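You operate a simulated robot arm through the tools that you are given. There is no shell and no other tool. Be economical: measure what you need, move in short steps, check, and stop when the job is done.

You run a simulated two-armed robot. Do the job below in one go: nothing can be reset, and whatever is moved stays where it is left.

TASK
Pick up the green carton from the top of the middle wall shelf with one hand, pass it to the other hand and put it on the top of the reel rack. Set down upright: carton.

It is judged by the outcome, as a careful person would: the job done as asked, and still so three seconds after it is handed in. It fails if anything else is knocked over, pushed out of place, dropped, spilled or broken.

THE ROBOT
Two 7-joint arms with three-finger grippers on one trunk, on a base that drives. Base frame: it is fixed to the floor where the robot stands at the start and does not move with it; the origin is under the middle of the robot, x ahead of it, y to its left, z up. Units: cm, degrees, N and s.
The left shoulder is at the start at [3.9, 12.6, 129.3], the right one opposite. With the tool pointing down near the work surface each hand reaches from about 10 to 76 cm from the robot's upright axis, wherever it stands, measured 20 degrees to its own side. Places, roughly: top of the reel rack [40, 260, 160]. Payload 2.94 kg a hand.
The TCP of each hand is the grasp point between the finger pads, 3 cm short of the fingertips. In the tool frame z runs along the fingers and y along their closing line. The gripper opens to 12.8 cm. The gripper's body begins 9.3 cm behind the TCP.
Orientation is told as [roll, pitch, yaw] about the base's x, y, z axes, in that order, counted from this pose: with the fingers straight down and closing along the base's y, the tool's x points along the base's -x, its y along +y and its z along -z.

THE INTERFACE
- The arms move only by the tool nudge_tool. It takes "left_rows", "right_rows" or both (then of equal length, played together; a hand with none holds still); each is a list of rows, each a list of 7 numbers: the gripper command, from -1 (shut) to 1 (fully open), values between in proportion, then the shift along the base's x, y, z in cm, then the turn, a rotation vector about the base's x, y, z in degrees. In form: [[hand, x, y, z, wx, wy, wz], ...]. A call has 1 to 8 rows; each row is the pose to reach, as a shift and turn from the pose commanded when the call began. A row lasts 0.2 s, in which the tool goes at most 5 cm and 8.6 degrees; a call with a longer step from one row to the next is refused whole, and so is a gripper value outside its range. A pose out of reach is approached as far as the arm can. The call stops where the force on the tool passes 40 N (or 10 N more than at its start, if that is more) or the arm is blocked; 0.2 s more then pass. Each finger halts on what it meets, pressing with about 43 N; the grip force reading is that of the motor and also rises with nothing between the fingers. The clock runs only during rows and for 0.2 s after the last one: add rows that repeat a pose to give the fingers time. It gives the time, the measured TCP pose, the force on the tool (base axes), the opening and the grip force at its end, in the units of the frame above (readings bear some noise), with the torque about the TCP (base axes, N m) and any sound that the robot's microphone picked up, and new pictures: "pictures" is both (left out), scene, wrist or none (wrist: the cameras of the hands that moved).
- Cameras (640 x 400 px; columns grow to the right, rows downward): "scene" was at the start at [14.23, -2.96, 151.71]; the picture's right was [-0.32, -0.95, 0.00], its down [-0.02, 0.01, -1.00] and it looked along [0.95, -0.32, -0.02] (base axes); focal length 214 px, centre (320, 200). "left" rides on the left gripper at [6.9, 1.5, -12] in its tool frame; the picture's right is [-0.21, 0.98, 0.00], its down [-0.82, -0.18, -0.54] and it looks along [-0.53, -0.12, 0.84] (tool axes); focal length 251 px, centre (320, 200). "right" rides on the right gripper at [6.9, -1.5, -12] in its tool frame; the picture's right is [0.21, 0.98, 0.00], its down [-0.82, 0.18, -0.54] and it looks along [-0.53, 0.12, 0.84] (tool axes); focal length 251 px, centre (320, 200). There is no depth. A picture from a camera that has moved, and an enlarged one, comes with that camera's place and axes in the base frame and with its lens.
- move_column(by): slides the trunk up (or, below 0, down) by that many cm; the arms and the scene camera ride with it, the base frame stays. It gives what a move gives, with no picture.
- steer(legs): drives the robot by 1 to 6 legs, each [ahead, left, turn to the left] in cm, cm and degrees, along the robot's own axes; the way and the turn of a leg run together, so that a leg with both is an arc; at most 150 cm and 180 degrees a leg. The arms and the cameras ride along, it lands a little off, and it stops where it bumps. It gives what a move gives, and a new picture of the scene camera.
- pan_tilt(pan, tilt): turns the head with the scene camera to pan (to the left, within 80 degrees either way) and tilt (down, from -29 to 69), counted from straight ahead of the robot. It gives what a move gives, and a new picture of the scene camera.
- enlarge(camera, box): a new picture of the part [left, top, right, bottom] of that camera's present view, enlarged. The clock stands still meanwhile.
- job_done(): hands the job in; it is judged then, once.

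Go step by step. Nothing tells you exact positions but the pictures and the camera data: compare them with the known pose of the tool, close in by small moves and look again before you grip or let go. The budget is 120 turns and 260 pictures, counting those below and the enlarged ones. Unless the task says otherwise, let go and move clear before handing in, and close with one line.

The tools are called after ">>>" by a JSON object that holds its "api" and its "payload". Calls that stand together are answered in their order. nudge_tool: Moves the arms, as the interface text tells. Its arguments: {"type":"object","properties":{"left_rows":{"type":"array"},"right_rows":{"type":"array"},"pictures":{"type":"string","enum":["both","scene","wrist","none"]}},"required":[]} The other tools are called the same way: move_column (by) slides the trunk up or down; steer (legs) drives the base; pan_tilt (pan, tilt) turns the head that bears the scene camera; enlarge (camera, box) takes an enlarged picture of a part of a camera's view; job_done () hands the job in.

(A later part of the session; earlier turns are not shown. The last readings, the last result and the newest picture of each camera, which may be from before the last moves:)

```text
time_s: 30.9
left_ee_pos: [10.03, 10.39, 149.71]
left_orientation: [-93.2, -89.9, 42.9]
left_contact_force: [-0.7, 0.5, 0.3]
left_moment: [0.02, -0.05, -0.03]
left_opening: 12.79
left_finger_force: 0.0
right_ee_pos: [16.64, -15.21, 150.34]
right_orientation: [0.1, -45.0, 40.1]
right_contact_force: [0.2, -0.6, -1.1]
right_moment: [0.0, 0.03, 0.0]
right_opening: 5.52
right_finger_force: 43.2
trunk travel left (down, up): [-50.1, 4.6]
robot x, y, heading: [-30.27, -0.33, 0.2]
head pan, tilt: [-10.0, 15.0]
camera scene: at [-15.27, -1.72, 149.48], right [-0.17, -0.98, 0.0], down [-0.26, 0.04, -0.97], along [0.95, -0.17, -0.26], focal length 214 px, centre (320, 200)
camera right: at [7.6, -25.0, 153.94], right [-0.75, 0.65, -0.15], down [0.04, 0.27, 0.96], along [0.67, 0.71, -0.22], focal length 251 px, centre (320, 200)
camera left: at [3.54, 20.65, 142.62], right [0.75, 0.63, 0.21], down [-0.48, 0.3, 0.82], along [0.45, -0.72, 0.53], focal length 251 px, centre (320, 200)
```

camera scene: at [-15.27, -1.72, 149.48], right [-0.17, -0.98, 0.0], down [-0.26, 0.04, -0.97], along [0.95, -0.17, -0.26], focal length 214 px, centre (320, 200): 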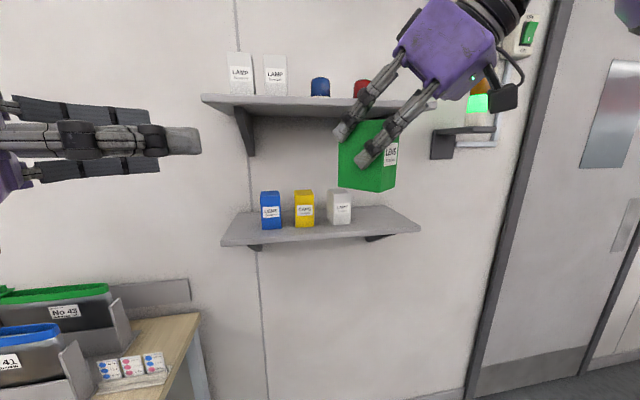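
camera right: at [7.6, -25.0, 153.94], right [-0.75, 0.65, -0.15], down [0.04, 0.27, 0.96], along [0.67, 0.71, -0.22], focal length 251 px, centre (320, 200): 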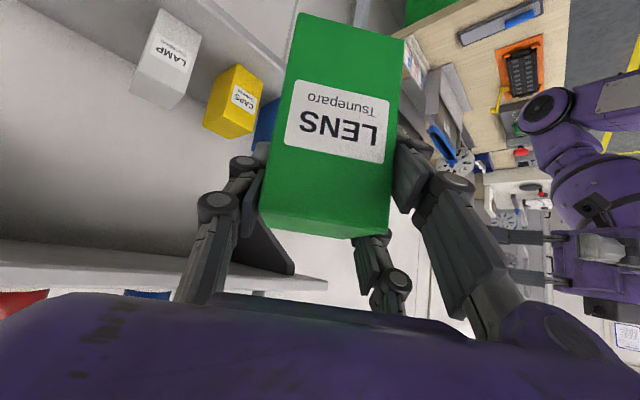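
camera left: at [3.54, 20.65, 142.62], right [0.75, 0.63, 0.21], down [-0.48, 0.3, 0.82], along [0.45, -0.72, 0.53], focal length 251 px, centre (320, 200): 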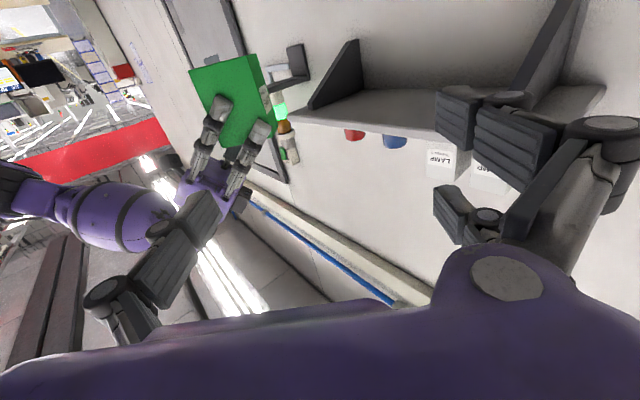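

Both arms reached this pose exactly. Now I'll bring the carton to about [20, -1] and the left hand to 8 cm short of its grip.

>>> {"api": "nudge_tool", "payload": {"right_rows": [[-1, 0.6, 3, 0.3, 0, 0, 0], [-1, 1.2, 6, 0.6, 0, 0, 0], [-1, 1.9, 9, 0.9, 0, 0, 0], [-1, 2.6, 12, 1.2, 0, 0, 0], [-1, 3.2, 13.8, 1.3, 0, 0, 0], [-1, 3.2, 13.8, 1.3, 0, 0, 0]], "left_rows": [[1, 1, -1, -0.5, 0, 0, 0], [1, 2, -2, -1, 0, 0, 0], [1, 3, -3, -1.5, 0, 0, 0], [1, 4.3, -4.5, -1.7, 0, 0, 0], [1, 4.3, -4.5, -1.7, 0, 0, 0], [1, 4.3, -4.5, -1.7, 0, 0, 0]]}}

```text
time_s: 32.3
left_ee_pos: [14.26, 5.91, 147.85]
left_orientation: [-106.9, -89.9, 56.6]
left_contact_force: [-0.6, 0.5, -0.6]
left_moment: [0.01, -0.02, 0.01]
left_opening: 12.79
left_finger_force: 0.0
right_ee_pos: [19.87, -1.44, 151.6]
right_orientation: [0.0, -44.9, 40.0]
right_contact_force: [0.1, -0.7, -1.4]
right_moment: [-0.03, 0.01, -0.05]
right_opening: 5.53
right_finger_force: 43.1
trunk travel left (down, up): [-50.1, 4.6]
robot x, y, heading: [-30.03, -0.28, 0.1]
head pan, tilt: [-10.0, 15.0]
camera scene: at [-15.36, -1.76, 149.5], right [-0.17, -0.98, 0.0], down [-0.25, 0.04, -0.97], along [0.95, -0.17, -0.26], focal length 214 px, centre (320, 200)
camera right: at [10.77, -11.23, 155.25], right [-0.74, 0.65, -0.15], down [0.04, 0.27, 0.96], along [0.67, 0.71, -0.22], focal length 251 px, centre (320, 200)
camera left: at [7.77, 16.15, 140.85], right [0.75, 0.63, 0.21], down [-0.48, 0.3, 0.82], along [0.45, -0.72, 0.53], focal length 251 px, centre (320, 200)
```

scene: 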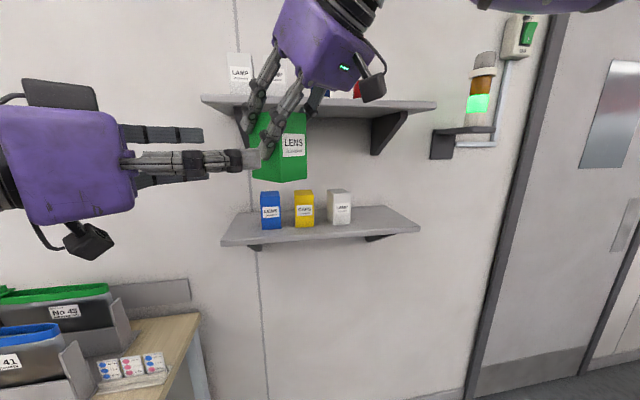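
right: 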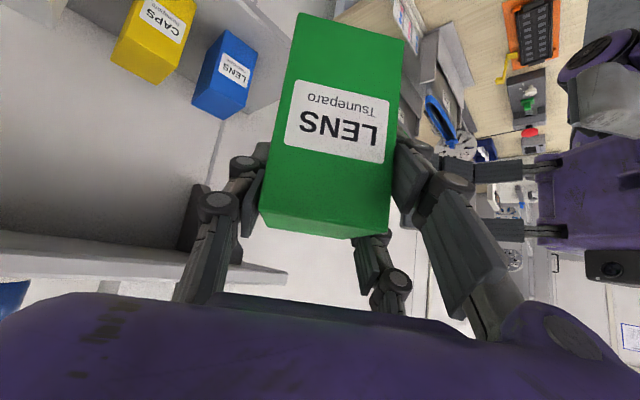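
left: 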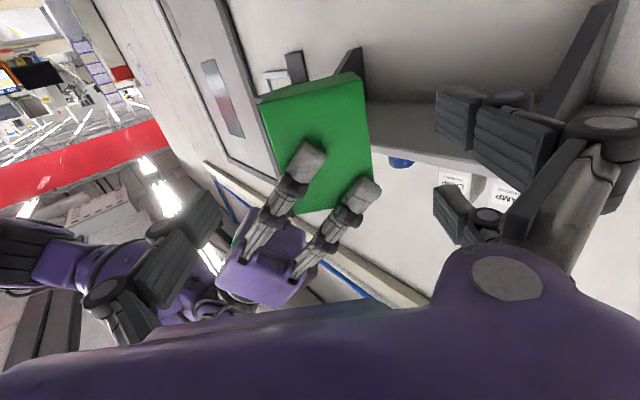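

The alignment checks out in the left wrist view. I'll advance the left hand the last 8 cm, fingers open around the carton.

>>> {"api": "nudge_tool", "payload": {"left_rows": [[1, 1.0, -1.2, 0.1, 0, 0, 0], [1, 2.0, -2.4, 0.1, 0, 0, 0], [1, 3.0, -3.6, 0.1, 0, 0, 0], [1, 4.1, -4.9, 0.1, 0, 0, 0], [1, 5.15, -6.15, 0.1, 0, 0, 0], [1, 5.15, -6.15, 0.1, 0, 0, 0]]}}

>>> {"api": "enlarge", "payload": {"camera": "scene", "box": [180, 60, 400, 200]}}

```text
time_s: 33.7
left_ee_pos: [19.56, -0.26, 148.05]
left_orientation: [-113.1, -89.9, 63.0]
left_contact_force: [-0.3, -0.8, -0.1]
left_moment: [0.01, 0.0, 0.0]
left_opening: 12.8
left_finger_force: 0.0
right_ee_pos: [19.99, -1.55, 151.58]
right_orientation: [0.0, -45.0, 40.1]
right_contact_force: [0.3, -0.5, -1.0]
right_moment: [0.0, -0.02, 0.01]
right_opening: 5.52
right_finger_force: 42.3
trunk travel left (down, up): [-50.1, 4.6]
robot x, y, heading: [-30.2, 0.08, 0.4]
head pan, tilt: [-10.0, 15.0]
camera scene: at [-15.31, -1.69, 149.49], right [-0.17, -0.98, 0.0], down [-0.25, 0.04, -0.97], along [0.95, -0.17, -0.26], focal length 214 px, centre (320, 200)
camera left: at [13.03, 9.98, 141.0], right [0.75, 0.63, 0.21], down [-0.48, 0.3, 0.82], along [0.45, -0.72, 0.53], focal length 251 px, centre (320, 200)
```

scene: 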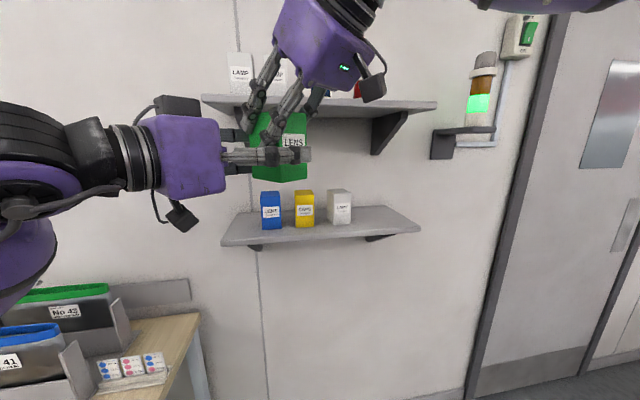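
left: 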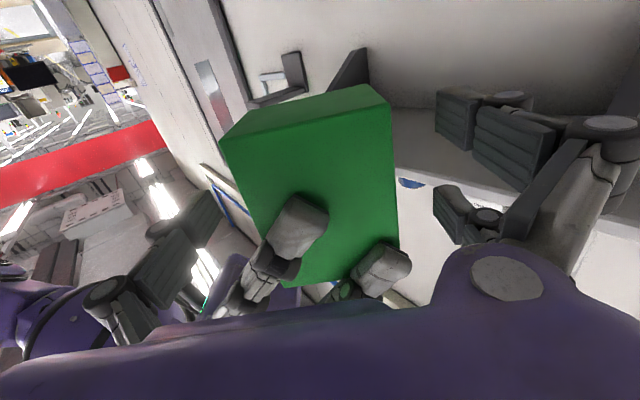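

```text
2.86 times, centred on (290, 130) of scene
camera zoom: at [-15.31, -1.69, 149.49], right [-0.17, -0.98, 0.0], down [-0.25, 0.04, -0.97], along [0.95, -0.17, -0.26], focal length 613 px, centre (406, 400)
```

zoom: 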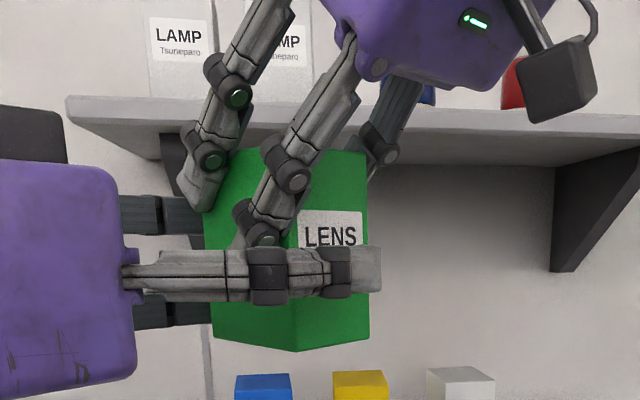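

The left single finger passes close beneath the right lower finger, so I'll drop the left hand 0.6 cm and then close it.

>>> {"api": "nudge_tool", "payload": {"left_rows": [[1, 0, 0, -0.6, 0, 0, 0], [0.6, 0, 0, -0.6, 0, 0, 0], [0.3, 0, 0, -0.6, 0, 0, 0], [0.15, 0, 0, -0.6, 0, 0, 0], [-1, 0, 0, -0.6, 0, 0, 0], [-1, 0, 0, -0.6, 0, 0, 0], [-1, 0, 0, -0.6, 0, 0, 0]]}}

>>> {"api": "enlarge", "payload": {"camera": "scene", "box": [180, 60, 400, 200]}}

```text
time_s: 35.3
left_ee_pos: [19.54, -0.22, 147.51]
left_orientation: [-88.0, -90.0, 37.8]
left_contact_force: [2.9, 6.0, 0.1]
left_moment: [-0.05, 0.1, 0.12]
left_opening: 7.42
left_finger_force: 42.7
right_ee_pos: [20.08, -1.47, 151.73]
right_orientation: [0.0, -45.0, 40.0]
right_contact_force: [-2.5, -6.6, -0.2]
right_moment: [-0.21, 0.04, -0.08]
right_opening: 5.5
right_finger_force: 42.7
trunk travel left (down, up): [-50.1, 4.6]
robot x, y, heading: [-30.3, 0.04, 0.2]
head pan, tilt: [-10.0, 15.0]
camera scene: at [-15.29, -1.72, 149.49], right [-0.17, -0.98, 0.0], down [-0.26, 0.04, -0.97], along [0.95, -0.17, -0.26], focal length 214 px, centre (320, 200)
camera left: at [13.06, 9.97, 140.43], right [0.75, 0.63, 0.21], down [-0.48, 0.3, 0.82], along [0.45, -0.72, 0.53], focal length 251 px, centre (320, 200)
```

scene: 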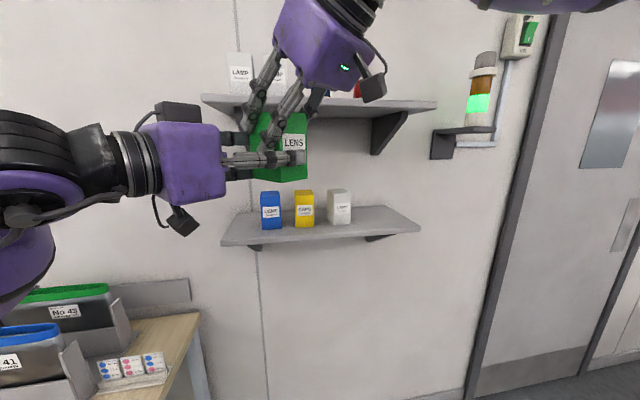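
left: 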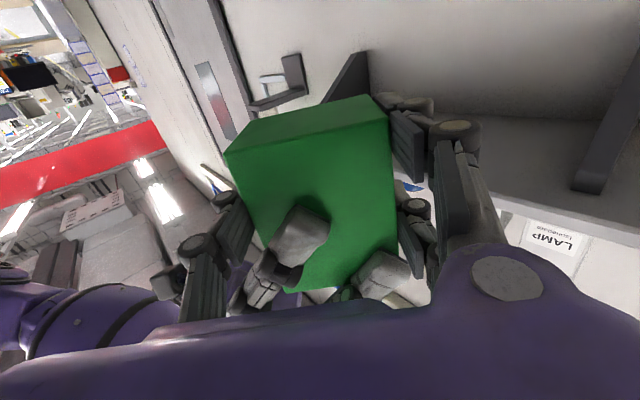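

```text
2.86 times, centred on (290, 130) of scene
camera zoom: at [-15.29, -1.72, 149.49], right [-0.17, -0.98, 0.0], down [-0.26, 0.04, -0.97], along [0.95, -0.17, -0.26], focal length 613 px, centre (406, 400)
```

zoom: 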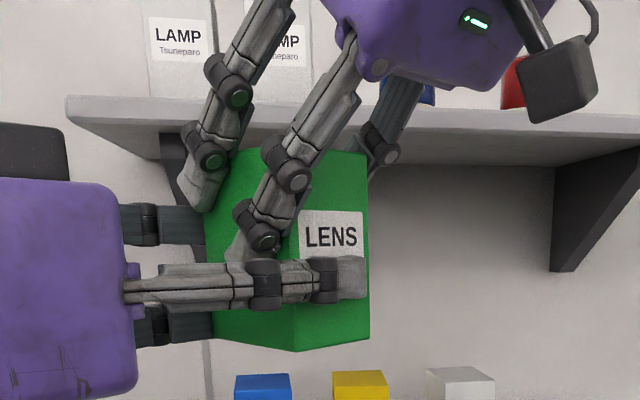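

The left hand holds the carton at a 7.4 cm opening. I'll release the right hand moderately and draw it back along its own axis.

>>> {"api": "nudge_tool", "payload": {"right_rows": [[-0.05, 0, 0, 0, 0, 0, 0], [0.3, 0, 0, 0, 0, 0, 0], [0.3, 0, 0, 0, 0, 0, 0], [0.3, 0, 0, 0, 0, 0, 0]]}}

```text
time_s: 36.3
left_ee_pos: [19.56, -0.31, 147.37]
left_orientation: [-97.6, -90.0, 47.4]
left_contact_force: [0.0, 0.1, 0.1]
left_moment: [0.04, 0.0, -0.02]
left_opening: 7.41
left_finger_force: 43.3
right_ee_pos: [19.93, -1.51, 151.54]
right_orientation: [-0.1, -44.9, 40.1]
right_contact_force: [0.1, 0.6, 0.5]
right_moment: [0.01, -0.05, 0.01]
right_opening: 8.34
right_finger_force: 0.0
trunk travel left (down, up): [-50.1, 4.6]
robot x, y, heading: [-29.9, -0.31, 0.3]
head pan, tilt: [-10.0, 15.0]
camera scene: at [-15.29, -1.72, 149.48], right [-0.17, -0.98, 0.0], down [-0.26, 0.04, -0.97], along [0.95, -0.17, -0.26], focal length 214 px, centre (320, 200)
camera right: at [10.84, -11.2, 155.22], right [-0.74, 0.65, -0.15], down [0.04, 0.27, 0.96], along [0.67, 0.71, -0.22], focal length 251 px, centre (320, 200)
```

scene: 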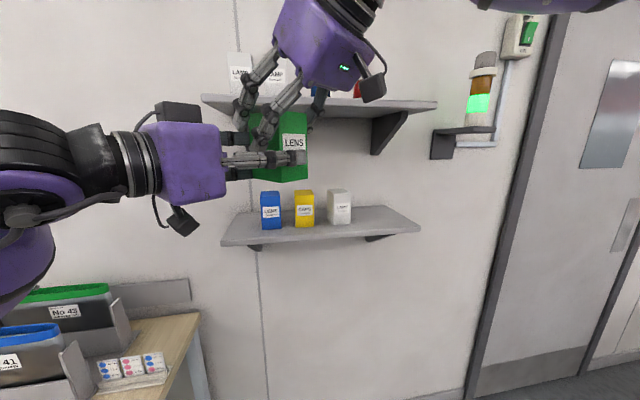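
right: 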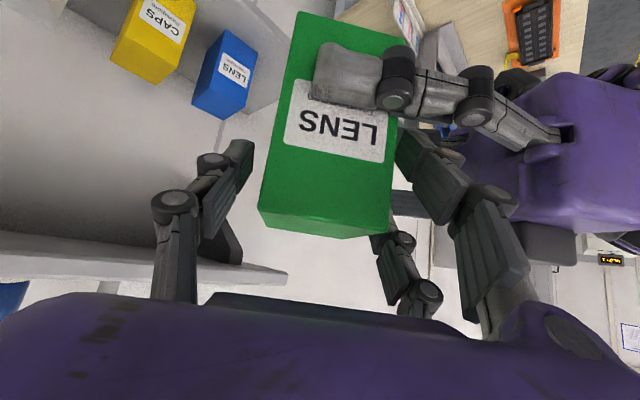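

The carton stays in the left hand. Now I withdraw the right hand.

>>> {"api": "nudge_tool", "payload": {"right_rows": [[0.3, -1.08, -0.91, 1.41, 0, 0, 0], [0.3, -2.16, -1.82, 2.83, 0, 0, 0], [0.3, -3.24, -2.73, 4.24, 0, 0, 0], [0.3, -4.32, -3.64, 5.66, 0, 0, 0], [0.3, -5.4, -4.55, 7.07, 0, 0, 0], [0.3, -6, -8, 7.07, 0, 0, 0], [0.3, -6, -12, 7.07, 0, 0, 0], [0.3, -6, -16, 5, 0, 0, 0]], "pictures": "scene"}}

```text
time_s: 38.1
left_ee_pos: [19.64, -0.54, 147.43]
left_orientation: [-39.7, -89.8, -10.6]
left_contact_force: [-0.4, -0.7, -0.9]
left_moment: [0.0, 0.0, 0.01]
left_opening: 7.43
left_finger_force: 42.9
right_ee_pos: [13.93, -17.88, 156.65]
right_orientation: [0.2, -45.0, 39.9]
right_contact_force: [0.2, -1.7, 0.3]
right_moment: [0.08, 0.02, 0.05]
right_opening: 8.33
right_finger_force: 0.0
trunk travel left (down, up): [-50.1, 4.6]
robot x, y, heading: [-29.86, -0.15, 0.2]
head pan, tilt: [-10.0, 15.0]
camera scene: at [-15.18, -2.01, 149.46], right [-0.17, -0.98, 0.0], down [-0.26, 0.05, -0.97], along [0.95, -0.17, -0.26], focal length 214 px, centre (320, 200)
```

scene: 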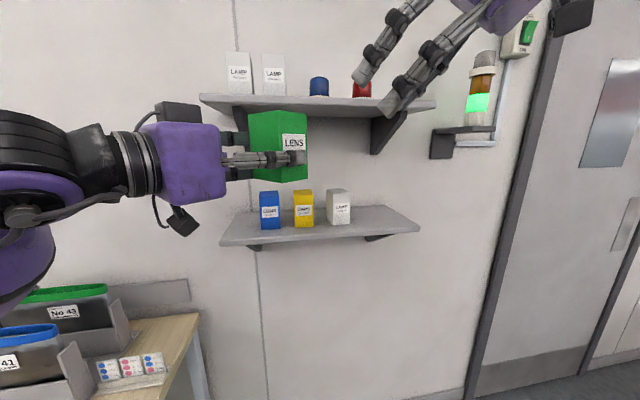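

The hand-over is done. Now I'll look left for the reel rack.

>>> {"api": "pan_tilt", "payload": {"pan": 78, "tilt": 5}}

>>> {"api": "nudge_tool", "payload": {"right_rows": [[0.3, -1, -1, -4, 0, 0, 0], [0.3, -2, -2, -8, 0, 0, 0], [0.3, -3, -3, -12, 0, 0, 0], [0.3, -4, -4, -16, 0, 0, 0], [0.3, -5, -5, -20, 0, 0, 0], [0.3, -6, -6, -24, 0, 0, 0]], "pictures": "none"}}

```text
time_s: 39.7
left_ee_pos: [19.58, -0.26, 147.44]
left_orientation: [-94.7, -90.0, 44.5]
left_contact_force: [-0.6, 0.0, 0.0]
left_moment: [0.03, -0.01, 0.0]
left_opening: 7.41
left_finger_force: 43.2
right_ee_pos: [13.8, -17.48, 156.81]
right_orientation: [0.0, -45.0, 40.1]
right_contact_force: [-0.4, 0.0, -0.4]
right_moment: [0.0, -0.04, 0.0]
right_opening: 8.33
right_finger_force: 0.0
trunk travel left (down, up): [-50.1, 4.6]
robot x, y, heading: [-30.05, 0.06, 0.2]
head pan, tilt: [78.0, 5.0]
camera scene: at [-22.58, 8.86, 151.11], right [0.98, -0.21, 0.0], down [-0.02, -0.09, -1.0], along [0.21, 0.97, -0.09], focal length 214 px, centre (320, 200)
```

scene: 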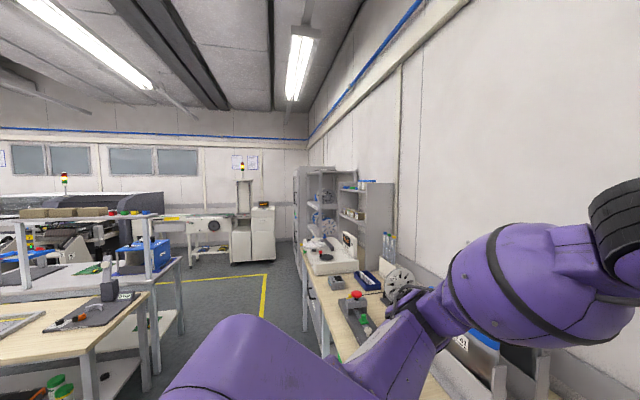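

```text
time_s: 41.1
left_ee_pos: [19.59, -0.26, 147.47]
left_orientation: [-75.7, -89.9, 25.6]
left_contact_force: [-0.6, 0.5, 0.0]
left_moment: [0.04, 0.01, 0.05]
left_opening: 7.41
left_finger_force: 43.4
right_ee_pos: [7.9, -23.51, 132.64]
right_orientation: [0.0, -45.0, 40.0]
right_contact_force: [0.1, 0.2, -0.3]
right_moment: [0.01, -0.03, 0.01]
right_opening: 8.32
right_finger_force: 0.0
trunk travel left (down, up): [-50.1, 4.6]
robot x, y, heading: [-30.45, 0.09, 0.1]
head pan, tilt: [78.0, 5.0]
```

>>> {"api": "enlarge", "payload": {"camera": "scene", "box": [270, 130, 430, 290]}}

```text
2.50 times, centred on (350, 210) of scene
camera zoom: at [-22.55, 8.79, 151.11], right [0.98, -0.21, 0.0], down [-0.02, -0.08, -1.0], along [0.21, 0.97, -0.09], focal length 536 px, centre (245, 175)
```

zoom: 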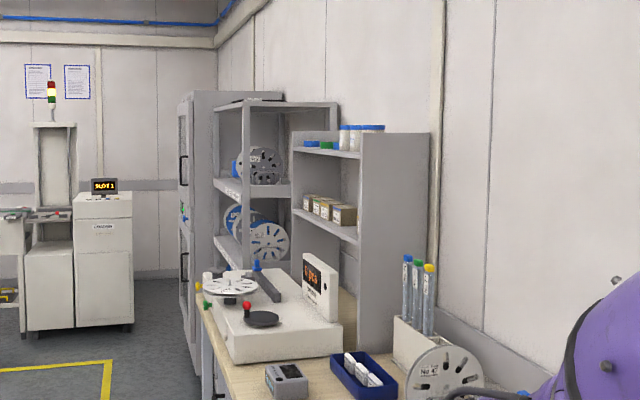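

The reel rack stands beyond the bench, with a front face near x 25 and y from about 222 to 300. The bench front is near x 0, so I'll back off to x ≈ -48 and slide left along the aisle.

>>> {"api": "steer", "payload": {"legs": [[-18, 0, 0], [0, 110, 0]]}}

```text
time_s: 52.0
left_ee_pos: [1.46, 108.46, 147.44]
left_orientation: [-97.0, -89.9, 46.2]
left_contact_force: [0.4, -0.6, -0.7]
left_moment: [0.01, 0.01, 0.0]
left_opening: 7.42
left_finger_force: 43.7
right_ee_pos: [-10.34, 85.43, 132.79]
right_orientation: [0.0, -45.1, 39.8]
right_contact_force: [0.0, 0.7, -0.6]
right_moment: [0.02, -0.02, 0.04]
right_opening: 8.34
right_finger_force: 0.0
trunk travel left (down, up): [-50.1, 4.6]
robot x, y, heading: [-48.34, 109.27, -0.4]
head pan, tilt: [78.0, 5.0]
camera scene: at [-40.58, 117.8, 151.11], right [0.98, -0.21, 0.0], down [-0.02, -0.09, -1.0], along [0.21, 0.97, -0.09], focal length 214 px, centre (320, 200)
```

scene: 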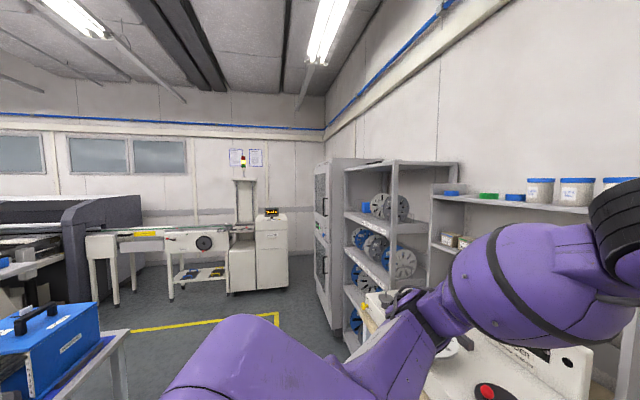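

The rack is in plain view ahead and the aisle is free. I'll slide left another 110 cm and face the rack.

>>> {"api": "steer", "payload": {"legs": [[0, 110, 0]]}}

>>> {"api": "pan_tilt", "payload": {"pan": 35, "tilt": 0}}

```text
time_s: 62.0
left_ee_pos: [2.16, 218.38, 147.51]
left_orientation: [-94.6, -89.9, 43.9]
left_contact_force: [0.2, 1.1, -0.4]
left_moment: [0.02, 0.01, -0.01]
left_opening: 7.39
left_finger_force: 43.0
right_ee_pos: [-9.67, 195.26, 132.92]
right_orientation: [0.0, -45.1, 39.4]
right_contact_force: [0.0, 0.8, 0.7]
right_moment: [0.03, 0.01, 0.01]
right_opening: 8.31
right_finger_force: 0.0
trunk travel left (down, up): [-50.1, 4.6]
robot x, y, heading: [-47.93, 219.39, -0.5]
head pan, tilt: [78.0, 5.0]
camera scene: at [-39.79, 227.88, 151.11], right [0.98, -0.22, 0.0], down [-0.02, -0.09, -1.0], along [0.22, 0.97, -0.09], focal length 214 px, centre (320, 200)
```

scene: 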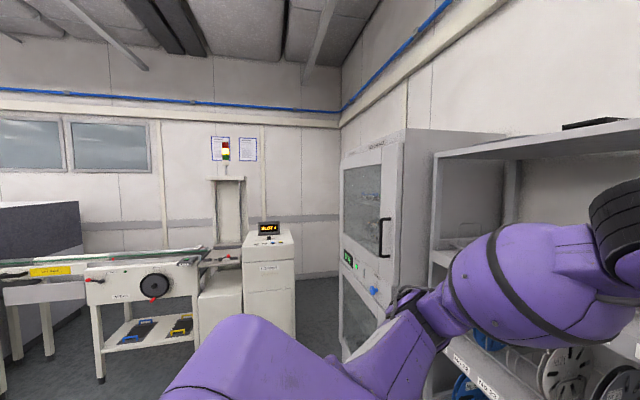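

```text
time_s: 63.1
left_ee_pos: [2.25, 218.22, 147.41]
left_orientation: [-93.9, -90.0, 43.1]
left_contact_force: [0.0, 0.3, -0.7]
left_moment: [-0.02, 0.02, 0.0]
left_opening: 7.39
left_finger_force: 43.0
right_ee_pos: [-9.62, 195.3, 132.75]
right_orientation: [0.0, -45.1, 39.5]
right_contact_force: [-0.8, 0.0, 0.6]
right_moment: [0.04, -0.05, -0.01]
right_opening: 8.33
right_finger_force: 0.1
trunk travel left (down, up): [-50.1, 4.6]
robot x, y, heading: [-47.21, 219.02, -0.3]
head pan, tilt: [35.0, 0.0]
camera scene: at [-34.36, 224.03, 151.9], right [0.57, -0.82, 0.0], down [0.0, 0.0, -1.0], along [0.82, 0.57, 0.0], focal length 214 px, centre (320, 200)
```

scene: 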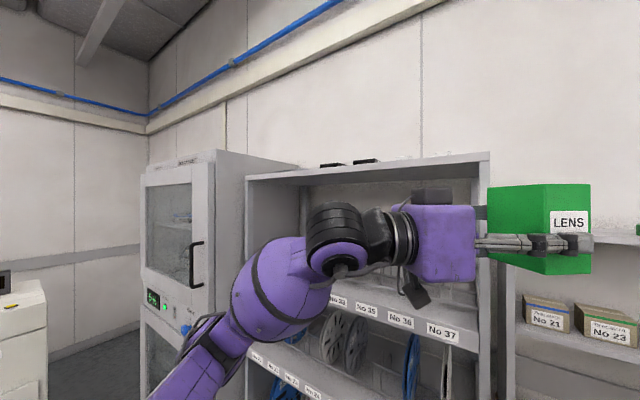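

Flat dark objects lie on the rack top towards the back. I'm raising the trunk to see more and measure the rack top.

>>> {"api": "move_column", "payload": {"by": 4.4}}

>>> {"api": "enlarge", "payload": {"camera": "scene", "box": [220, 120, 520, 220]}}

```text
time_s: 64.0
left_ee_pos: [2.41, 218.26, 151.69]
left_orientation: [-64.6, -89.7, 13.8]
left_contact_force: [0.1, 0.4, -2.1]
left_moment: [-0.04, 0.0, -0.02]
left_opening: 7.42
left_finger_force: 43.2
right_ee_pos: [-9.53, 195.29, 136.98]
right_orientation: [0.2, -44.9, 39.5]
right_contact_force: [0.5, -0.4, -0.2]
right_moment: [0.02, 0.04, -0.04]
right_opening: 8.3
right_finger_force: 0.1
trunk travel left (down, up): [-54.5, 0.2]
robot x, y, heading: [-47.43, 218.8, -0.5]
head pan, tilt: [35.0, 0.0]
```

```text
2.13 times, centred on (370, 170) of scene
camera zoom: at [-39.39, 224.06, 156.47], right [0.57, -0.82, 0.0], down [0.0, 0.0, -1.0], along [0.82, 0.57, 0.0], focal length 458 px, centre (213, 264)
```

zoom: 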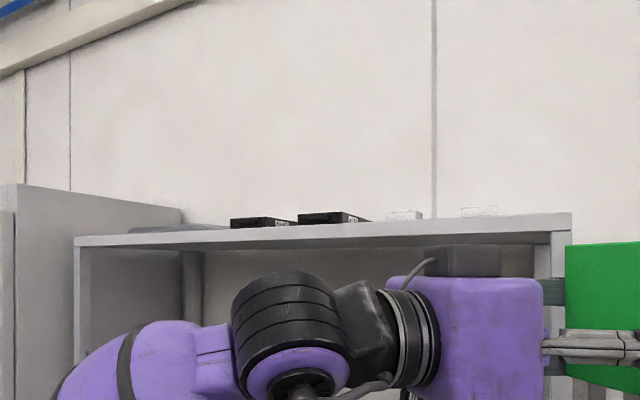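

The rack top is at z ≈ 162, with a front edge at x ≈ 22.5 and y from 220 to 302, and a few boxes sit on it. I'll raise the empty right hand so its wrist camera can look down on it.

>>> {"api": "nudge_tool", "payload": {"right_rows": [[0.3, 0, 0, 4.4, 0, 0, 0], [0.3, 0, 0, 8.8, 0, 0, 0], [0.3, 0, 0, 13.2, 0, 0, 0], [0.3, 0, 0, 17.6, 0, 0, 0], [0.3, 0, 0, 22, 0, 0, 0], [0.3, 0, 0, 26.4, 0, 0, 0], [0.3, 0, 0, 30.8, 0, 0, 0], [0.3, 0, 0, 35, 0, 0, 0]], "pictures": "wrist"}}

```text
time_s: 65.8
left_ee_pos: [2.05, 218.48, 151.95]
left_orientation: [-161.2, -89.9, 110.4]
left_contact_force: [-0.4, 0.6, -0.5]
left_moment: [0.0, -0.02, 0.01]
left_opening: 7.41
left_finger_force: 42.8
right_ee_pos: [-9.83, 195.22, 172.57]
right_orientation: [-0.1, -45.0, 39.5]
right_contact_force: [0.0, 0.1, -0.3]
right_moment: [-0.02, 0.0, -0.04]
right_opening: 8.31
right_finger_force: 0.0
trunk travel left (down, up): [-54.5, 0.2]
robot x, y, heading: [-47.38, 219.35, -0.3]
head pan, tilt: [35.0, 0.0]
camera right: at [-19.1, 185.58, 176.11], right [-0.74, 0.66, -0.15], down [0.04, 0.27, 0.96], along [0.67, 0.7, -0.22], focal length 251 px, centre (320, 200)
```

right: 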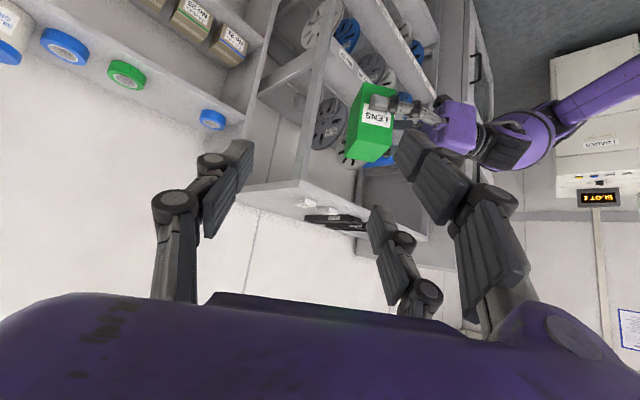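

>>> {"api": "enlarge", "payload": {"camera": "right", "box": [220, 130, 460, 280]}}

```text
2.67 times, centred on (340, 205) of right
camera zoom: at [-19.1, 185.58, 176.11], right [-0.74, 0.66, -0.15], down [0.04, 0.27, 0.96], along [0.67, 0.7, -0.22], focal length 670 px, centre (267, 187)
```

zoom: 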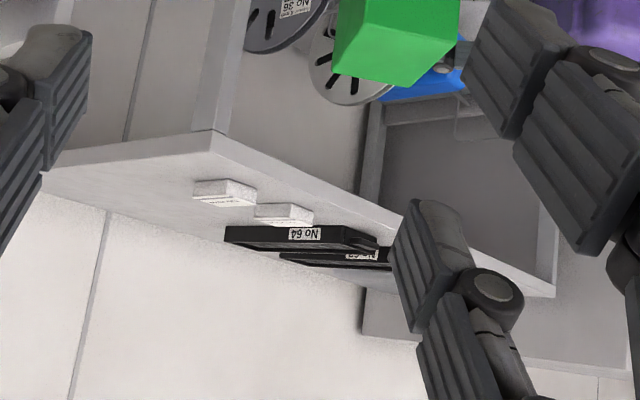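

The top has two small white boxes and two black binders in its middle. I'll slide 30 cm left for a better view from in front.

>>> {"api": "steer", "payload": {"legs": [[0, 32, 0]]}}

>>> {"api": "nudge_tool", "payload": {"right_rows": [[0.3, 0, 0, 1, -4.3, 5.1, 0], [0.3, 0, 0, 2, -8.6, 10.2, 0], [0.3, 0, 0, 4, -12.9, 15.3, 0], [0.3, 0, 0, 6, -12.9, 15.3, 0]], "pictures": "wrist"}}

```text
time_s: 69.2
left_ee_pos: [2.63, 249.76, 151.83]
left_orientation: [-89.7, -90.0, 38.4]
left_contact_force: [0.9, -0.2, -0.5]
left_moment: [0.01, 0.03, 0.02]
left_opening: 7.41
left_finger_force: 43.3
right_ee_pos: [-9.47, 226.65, 172.39]
right_orientation: [0.0, -45.0, 39.0]
right_contact_force: [1.3, 0.3, -0.3]
right_moment: [0.04, 0.03, -0.02]
right_opening: 8.33
right_finger_force: 0.1
trunk travel left (down, up): [-54.5, 0.2]
robot x, y, heading: [-46.91, 250.75, -0.9]
head pan, tilt: [35.0, 0.0]
camera scene: at [-39.05, 255.79, 156.49], right [0.56, -0.83, 0.0], down [0.0, 0.0, -1.0], along [0.83, 0.56, 0.0], focal length 214 px, centre (320, 200)
```

scene: 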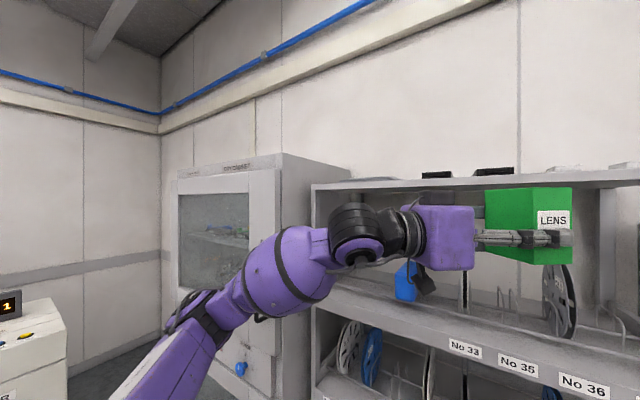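

```text
time_s: 70.2
left_ee_pos: [2.62, 249.62, 151.84]
left_orientation: [-78.6, -89.8, 27.4]
left_contact_force: [-0.6, -0.3, -1.4]
left_moment: [-0.03, -0.02, -0.01]
left_opening: 7.43
left_finger_force: 43.0
right_ee_pos: [-12.02, 231.32, 170.95]
right_orientation: [-0.3, -25.1, 39.1]
right_contact_force: [0.7, -0.8, 1.5]
right_moment: [0.01, -0.02, 0.04]
right_opening: 8.33
right_finger_force: 0.1
right hand out of reach, approached as far as the arm can: row 1, 2, 3, 4
trunk travel left (down, up): [-54.5, 0.2]
robot x, y, heading: [-47.12, 251.22, -0.8]
head pan, tilt: [35.0, 0.0]
camera right: at [-19.74, 222.94, 178.8], right [-0.76, 0.64, -0.1], down [0.28, 0.47, 0.84], along [0.58, 0.61, -0.54], focal length 251 px, centre (320, 200)
```

right: 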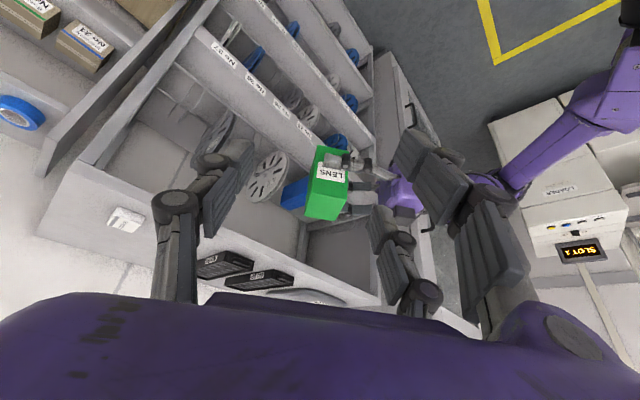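

>>> {"api": "enlarge", "payload": {"camera": "right", "box": [60, 140, 440, 330]}}

```text
1.68 times, centred on (250, 235) of right
camera zoom: at [-19.74, 222.94, 178.8], right [-0.76, 0.64, -0.1], down [0.28, 0.47, 0.84], along [0.58, 0.61, -0.54], focal length 424 px, centre (438, 141)
```

zoom: 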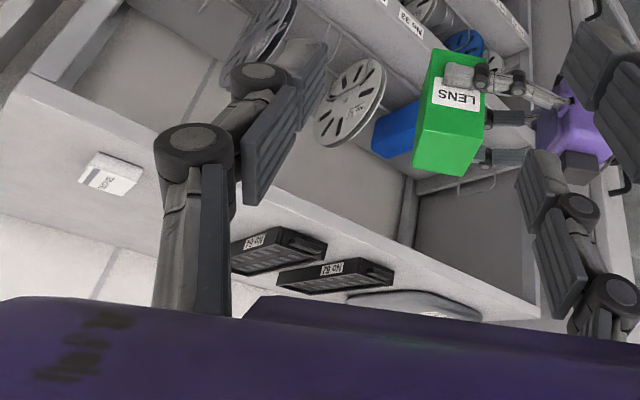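

I see the far front corner of the top at about [21, 298]. Before approaching, I'll lift the left hand so the carton's base is above the rack top.

>>> {"api": "nudge_tool", "payload": {"left_rows": [[-1, 0, 0, 3, 0, 0, 0], [-1, 0, 0, 6, 0, 0, 0], [-1, 0, 0, 9, 0, 0, 0], [-1, 0, 0, 12, 0, 0, 0], [-1, 0, 0, 15, 0, 0, 0], [-1, 0, 0, 18, 0, 0, 0], [-1, 0, 0, 18, 0, 0, 0]], "pictures": "none"}}

>>> {"api": "pan_tilt", "payload": {"pan": 10, "tilt": 0}}

```text
time_s: 71.8
left_ee_pos: [2.74, 249.92, 169.75]
left_orientation: [-79.4, -89.8, 28.2]
left_contact_force: [0.3, -0.5, -1.2]
left_moment: [0.03, -0.01, -0.02]
left_opening: 7.4
left_finger_force: 43.2
right_ee_pos: [-11.96, 231.42, 170.89]
right_orientation: [-0.3, -25.1, 39.2]
right_contact_force: [-0.3, 0.6, -0.3]
right_moment: [0.0, -0.01, -0.01]
right_opening: 8.32
right_finger_force: 0.0
trunk travel left (down, up): [-54.5, 0.2]
robot x, y, heading: [-47.1, 251.12, -1.3]
head pan, tilt: [35.0, 0.0]
```

```text
time_s: 72.6
left_ee_pos: [2.81, 249.9, 169.92]
left_orientation: [-95.0, -89.9, 43.7]
left_contact_force: [-0.4, 0.6, -0.9]
left_moment: [0.01, 0.02, 0.02]
left_opening: 7.44
left_finger_force: 43.4
right_ee_pos: [-12.04, 231.28, 170.88]
right_orientation: [-0.4, -25.1, 39.1]
right_contact_force: [0.3, -0.2, 0.6]
right_moment: [0.02, -0.01, 0.0]
right_opening: 8.32
right_finger_force: 0.0
trunk travel left (down, up): [-54.5, 0.2]
robot x, y, heading: [-47.09, 251.13, -1.2]
head pan, tilt: [10.0, 0.0]
camera scene: at [-37.63, 252.22, 156.49], right [0.16, -0.99, 0.0], down [0.0, 0.0, -1.0], along [0.99, 0.16, 0.0], focal length 214 px, centre (320, 200)
```

scene: 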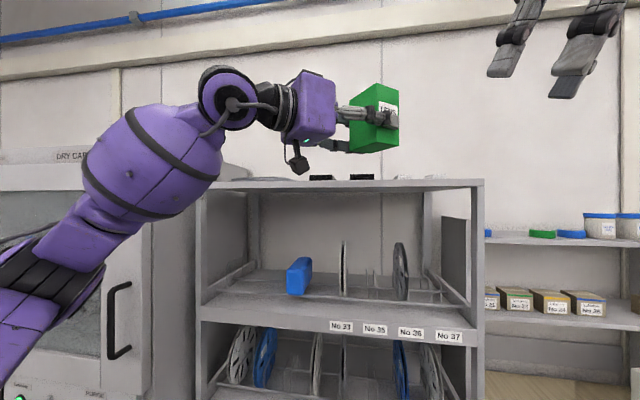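

>>> {"api": "enlarge", "payload": {"camera": "scene", "box": [190, 120, 500, 220]}}

```text
2.06 times, centred on (345, 170) of scene
camera zoom: at [-37.63, 252.22, 156.49], right [0.16, -0.99, 0.0], down [0.0, 0.0, -1.0], along [0.99, 0.16, 0.0], focal length 443 px, centre (268, 262)
```

zoom: 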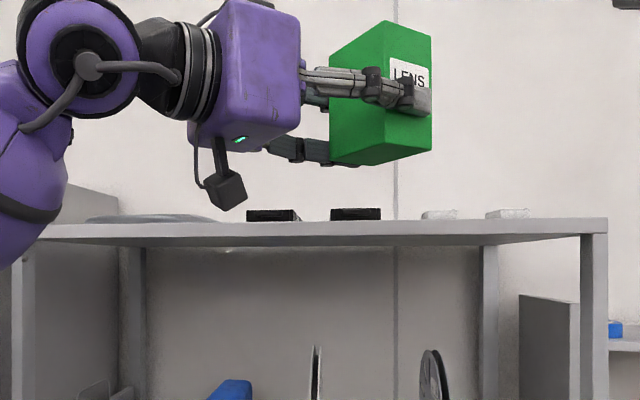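

Rack top confirmed: front edge x ≈ 22, z ≈ 162, y from 220 to 298.5. The free strip is at the front near y ≈ 280, before the soft bag. I'll turn the left hand to point straight at the rack, so its housing stays outside the edge.

>>> {"api": "nudge_tool", "payload": {"left_rows": [[-1, 1, 2, 0, 0, 0, 8.3], [-1, 2, 4, 0, 0, 0, 16.6], [-1, 3, 6, 0, 0, 0, 25], [-1, 4, 8, 0, 0, 0, 33.3], [-1, 5, 10, 0, 0, 0, 41.6], [-1, 5, 12, 0, 0, 0, 50], [-1, 5, 12, 0, 0, 0, 51.2]], "pictures": "both"}}

```text
time_s: 74.2
left_ee_pos: [7.6, 261.97, 169.91]
left_orientation: [-102.0, -89.9, 102.0]
left_contact_force: [-0.8, -0.5, -1.0]
left_moment: [0.0, 0.01, -0.03]
left_opening: 7.41
left_finger_force: 42.9
right_ee_pos: [-12.03, 231.16, 170.87]
right_orientation: [-0.3, -25.0, 39.2]
right_contact_force: [-0.2, -0.1, -0.6]
right_moment: [0.0, 0.01, 0.0]
right_opening: 8.32
right_finger_force: 0.0
trunk travel left (down, up): [-54.5, 0.2]
robot x, y, heading: [-46.88, 250.54, -1.0]
head pan, tilt: [10.0, 0.0]
camera scene: at [-37.63, 252.22, 156.49], right [0.16, -0.99, 0.0], down [0.0, 0.0, -1.0], along [0.99, 0.16, 0.0], focal length 214 px, centre (320, 200)
camera left: at [-4.36, 263.38, 162.87], right [0.0, 0.98, 0.21], down [-0.54, -0.18, 0.82], along [0.84, -0.11, 0.53], focal length 251 px, centre (320, 200)
```

scene: 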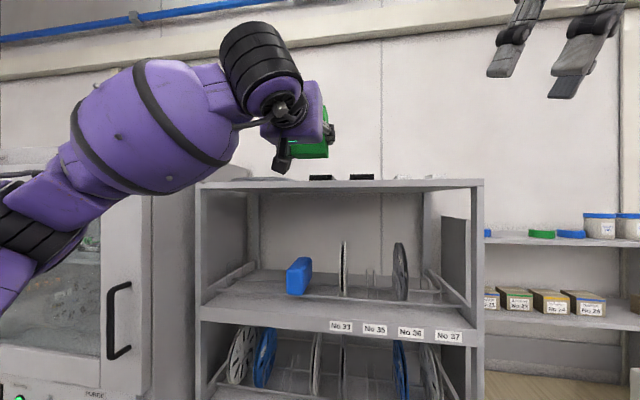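
left: 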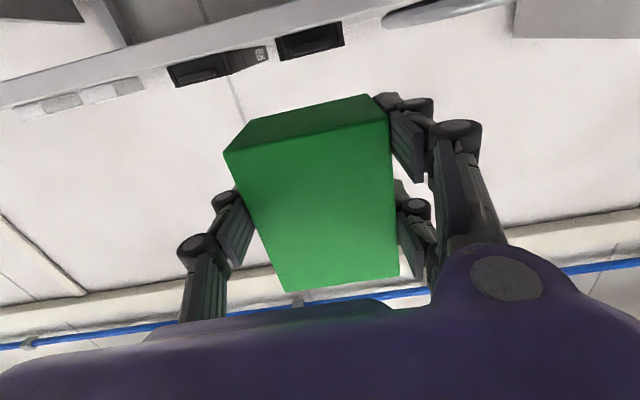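

The carton hangs upright and square. I'll move a bit left and ahead so the right wrist camera looks at the target spot.

>>> {"api": "steer", "payload": {"legs": [[5, 20, 1]]}}

>>> {"api": "enlarge", "payload": {"camera": "right", "box": [160, 120, 480, 320]}}

```text
time_s: 76.6
left_ee_pos: [12.48, 282.3, 170.08]
left_orientation: [-122.5, -90.0, 123.2]
left_contact_force: [-0.6, 0.2, -0.2]
left_moment: [0.02, 0.02, -0.01]
left_opening: 7.43
left_finger_force: 43.2
right_ee_pos: [-6.65, 251.47, 170.89]
right_orientation: [-0.3, -25.2, 39.8]
right_contact_force: [0.6, 0.7, 0.3]
right_moment: [0.02, 0.0, 0.0]
right_opening: 8.34
right_finger_force: 0.1
trunk travel left (down, up): [-54.5, 0.2]
robot x, y, heading: [-42.07, 270.63, -0.2]
head pan, tilt: [10.0, 0.0]
camera scene: at [-32.51, 272.09, 156.49], right [0.17, -0.99, 0.0], down [0.0, 0.0, -1.0], along [0.99, 0.17, 0.0], focal length 214 px, centre (320, 200)
```

scene: 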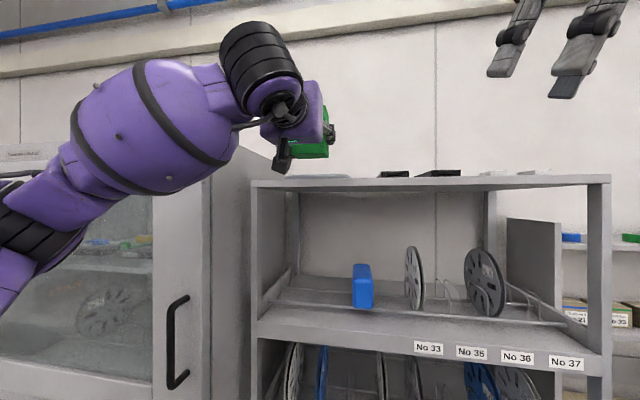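

```text
2.00 times, centred on (320, 220) of right
camera zoom: at [-14.24, 243.1, 178.81], right [-0.77, 0.63, -0.1], down [0.28, 0.47, 0.84], along [0.57, 0.62, -0.54], focal length 503 px, centre (320, 160)
```

zoom: 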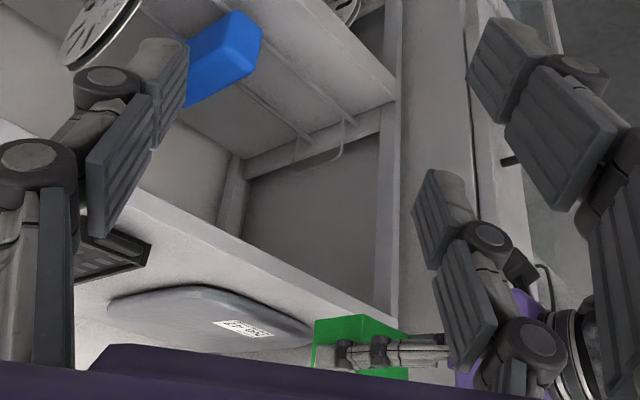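

The bag lies about 12 cm behind the front edge, so the strip in front of it suits the carton: centre at x ≈ 27.5, y ≈ 282. I'm driving forward 10 cm at the present height, about 5 cm above the top.

>>> {"api": "steer", "payload": {"legs": [[10, 0, 0]]}}

>>> {"api": "enlarge", "payload": {"camera": "right", "box": [160, 120, 480, 320]}}

```text
time_s: 77.8
left_ee_pos: [21.68, 282.4, 170.21]
left_orientation: [-165.7, -89.5, 166.4]
left_contact_force: [-0.8, -0.5, -1.1]
left_moment: [0.0, 0.04, -0.04]
left_opening: 7.42
left_finger_force: 42.8
right_ee_pos: [2.55, 251.51, 171.16]
right_orientation: [-0.6, -25.5, 40.0]
right_contact_force: [0.1, -0.3, 1.5]
right_moment: [0.01, -0.04, -0.02]
right_opening: 8.31
right_finger_force: 0.1
trunk travel left (down, up): [-54.5, 0.2]
robot x, y, heading: [-32.34, 270.6, -0.3]
head pan, tilt: [10.0, 0.0]
camera scene: at [-23.2, 272.13, 156.56], right [0.17, -0.99, 0.0], down [0.0, 0.0, -1.0], along [0.99, 0.17, 0.0], focal length 214 px, centre (320, 200)
```

scene: 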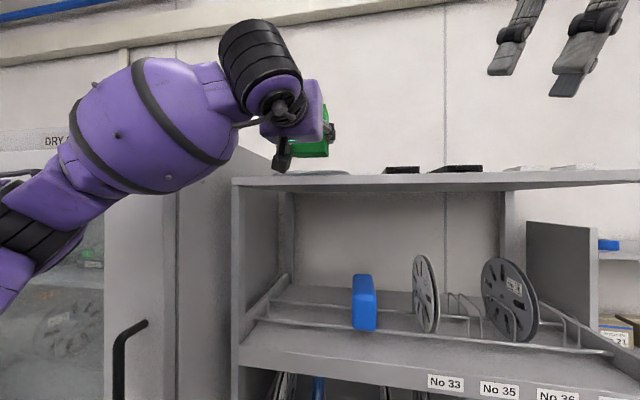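

```text
2.00 times, centred on (320, 220) of right
camera zoom: at [-5.12, 243.16, 179.04], right [-0.77, 0.63, -0.1], down [0.27, 0.47, 0.84], along [0.57, 0.62, -0.53], focal length 503 px, centre (320, 160)
```

zoom: 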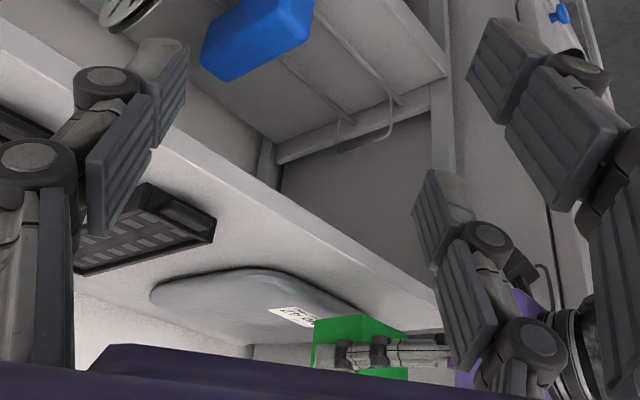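

The bag's front is closer than I thought, at x ≈ 29.5, leaving a strip about 8 cm deep, so the carton's 5.5 cm depth should go at x ≈ 22.7–28.2. I'll edge in and come down to about 1.5 cm above the top, then look.

>>> {"api": "nudge_tool", "payload": {"left_rows": [[-1, 1.4, 0, 0, 0, 0, 0], [-1, 2.7, 0, 0, 0, 0, 0], [-1, 2.7, 0, -1.5, 0, 0, 0], [-1, 2.7, 0, -3, 0, 0, 0], [-1, 2.7, 0, -3.3, 0, 0, 0], [-1, 2.7, 0, -3.3, 0, 0, 0]], "pictures": "both"}}

>>> {"api": "enlarge", "payload": {"camera": "right", "box": [220, 180, 400, 300]}}

```text
time_s: 79.2
left_ee_pos: [24.36, 282.39, 167.44]
left_orientation: [-167.3, -88.7, 167.9]
left_contact_force: [1.6, -0.1, 36.5]
left_moment: [0.28, -1.62, -0.11]
left_opening: 7.45
left_finger_force: 43.0
right_ee_pos: [2.76, 251.4, 171.18]
right_orientation: [-0.6, -25.5, 40.1]
right_contact_force: [0.5, 0.4, -0.3]
right_moment: [-0.02, -0.03, -0.01]
right_opening: 8.34
right_finger_force: 0.0
trunk travel left (down, up): [-54.5, 0.2]
robot x, y, heading: [-32.41, 270.65, -0.1]
head pan, tilt: [10.0, 0.0]
camera scene: at [-23.08, 272.06, 156.55], right [0.17, -0.99, 0.0], down [0.0, 0.0, -1.0], along [0.99, 0.17, 0.0], focal length 214 px, centre (320, 200)
camera left: at [12.55, 283.67, 160.2], right [-0.02, 0.98, 0.21], down [-0.56, -0.18, 0.81], along [0.83, -0.1, 0.55], focal length 251 px, centre (320, 200)
```

scene: 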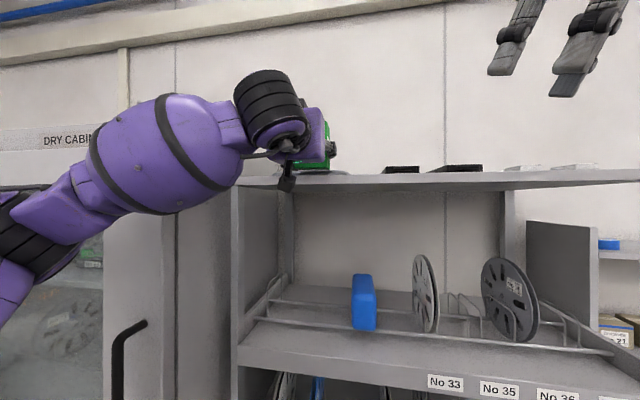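
left: 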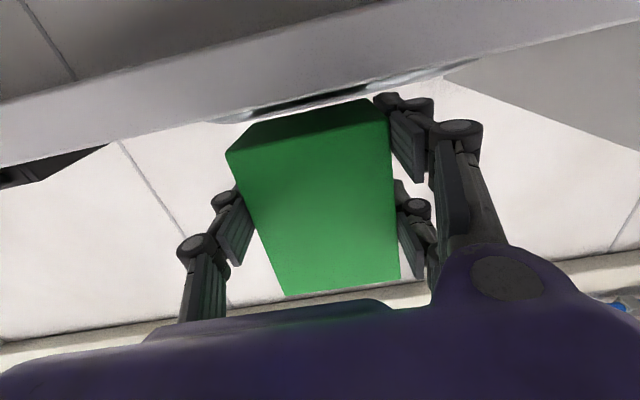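

```text
3.33 times, centred on (310, 240) of right
camera zoom: at [-4.97, 243.08, 178.99], right [-0.77, 0.63, -0.1], down [0.27, 0.47, 0.84], along [0.57, 0.62, -0.53], focal length 838 px, centre (353, 67)
```

zoom: 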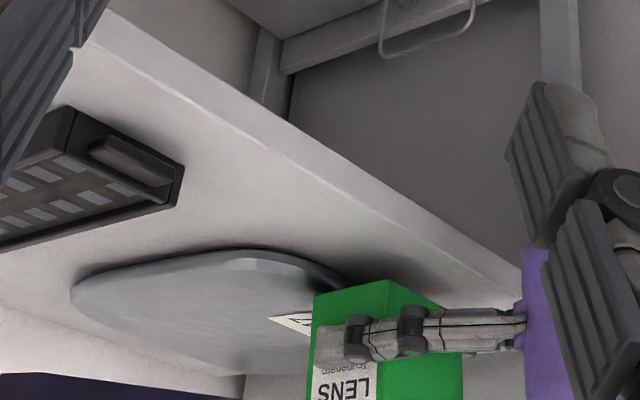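

The carton's rear edge touched the bag (36 N, about 4 cm ahead of the TCP). I'm lifting at once and pulling back a little.

>>> {"api": "nudge_tool", "payload": {"left_rows": [[-1, 0, 0, 2, 0, 0, 0], [-1, 0, 0, 4, 0, 0, 0], [-1, -1, 0, 4, 0, 0, 0], [-1, -2, 0, 4, 0, 0, 0], [-1, -2, 0, 4, 0, 0, 0]], "pictures": "wrist"}}

>>> {"api": "enlarge", "payload": {"camera": "right", "box": [220, 180, 400, 300]}}

```text
time_s: 80.4
left_ee_pos: [23.19, 282.16, 170.59]
left_orientation: [-70.1, -89.9, 70.9]
left_contact_force: [0.8, 0.2, -1.6]
left_moment: [-0.01, 0.01, 0.03]
left_opening: 7.39
left_finger_force: 42.6
right_ee_pos: [3.3, 251.54, 170.81]
right_orientation: [-0.3, -25.1, 39.9]
right_contact_force: [0.1, -0.1, 0.3]
right_moment: [0.03, -0.01, 0.0]
right_opening: 8.33
right_finger_force: 0.1
trunk travel left (down, up): [-54.5, 0.2]
robot x, y, heading: [-31.85, 270.69, -0.3]
head pan, tilt: [10.0, 0.0]
camera left: at [11.29, 283.65, 163.54], right [-0.01, 0.98, 0.21], down [-0.54, -0.19, 0.82], along [0.84, -0.11, 0.53], focal length 251 px, centre (320, 200)
```

left: 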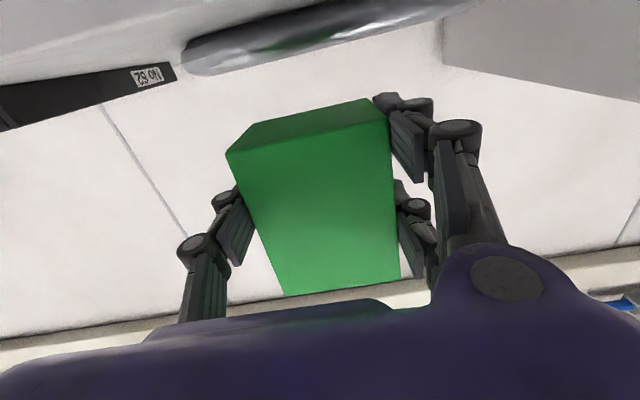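

```text
3.33 times, centred on (310, 240) of right
camera zoom: at [-4.22, 243.15, 178.78], right [-0.77, 0.63, -0.1], down [0.28, 0.47, 0.84], along [0.57, 0.62, -0.54], focal length 838 px, centre (353, 67)
```

zoom: 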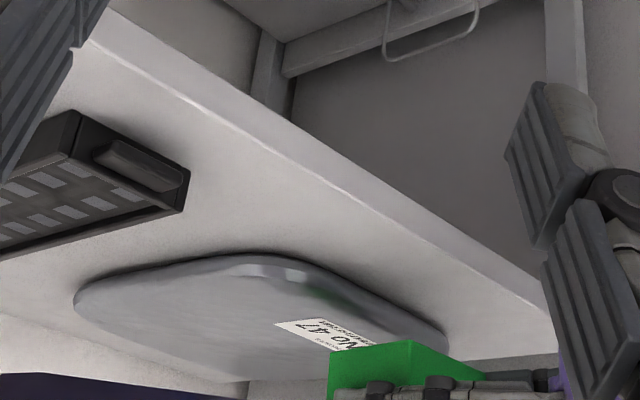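

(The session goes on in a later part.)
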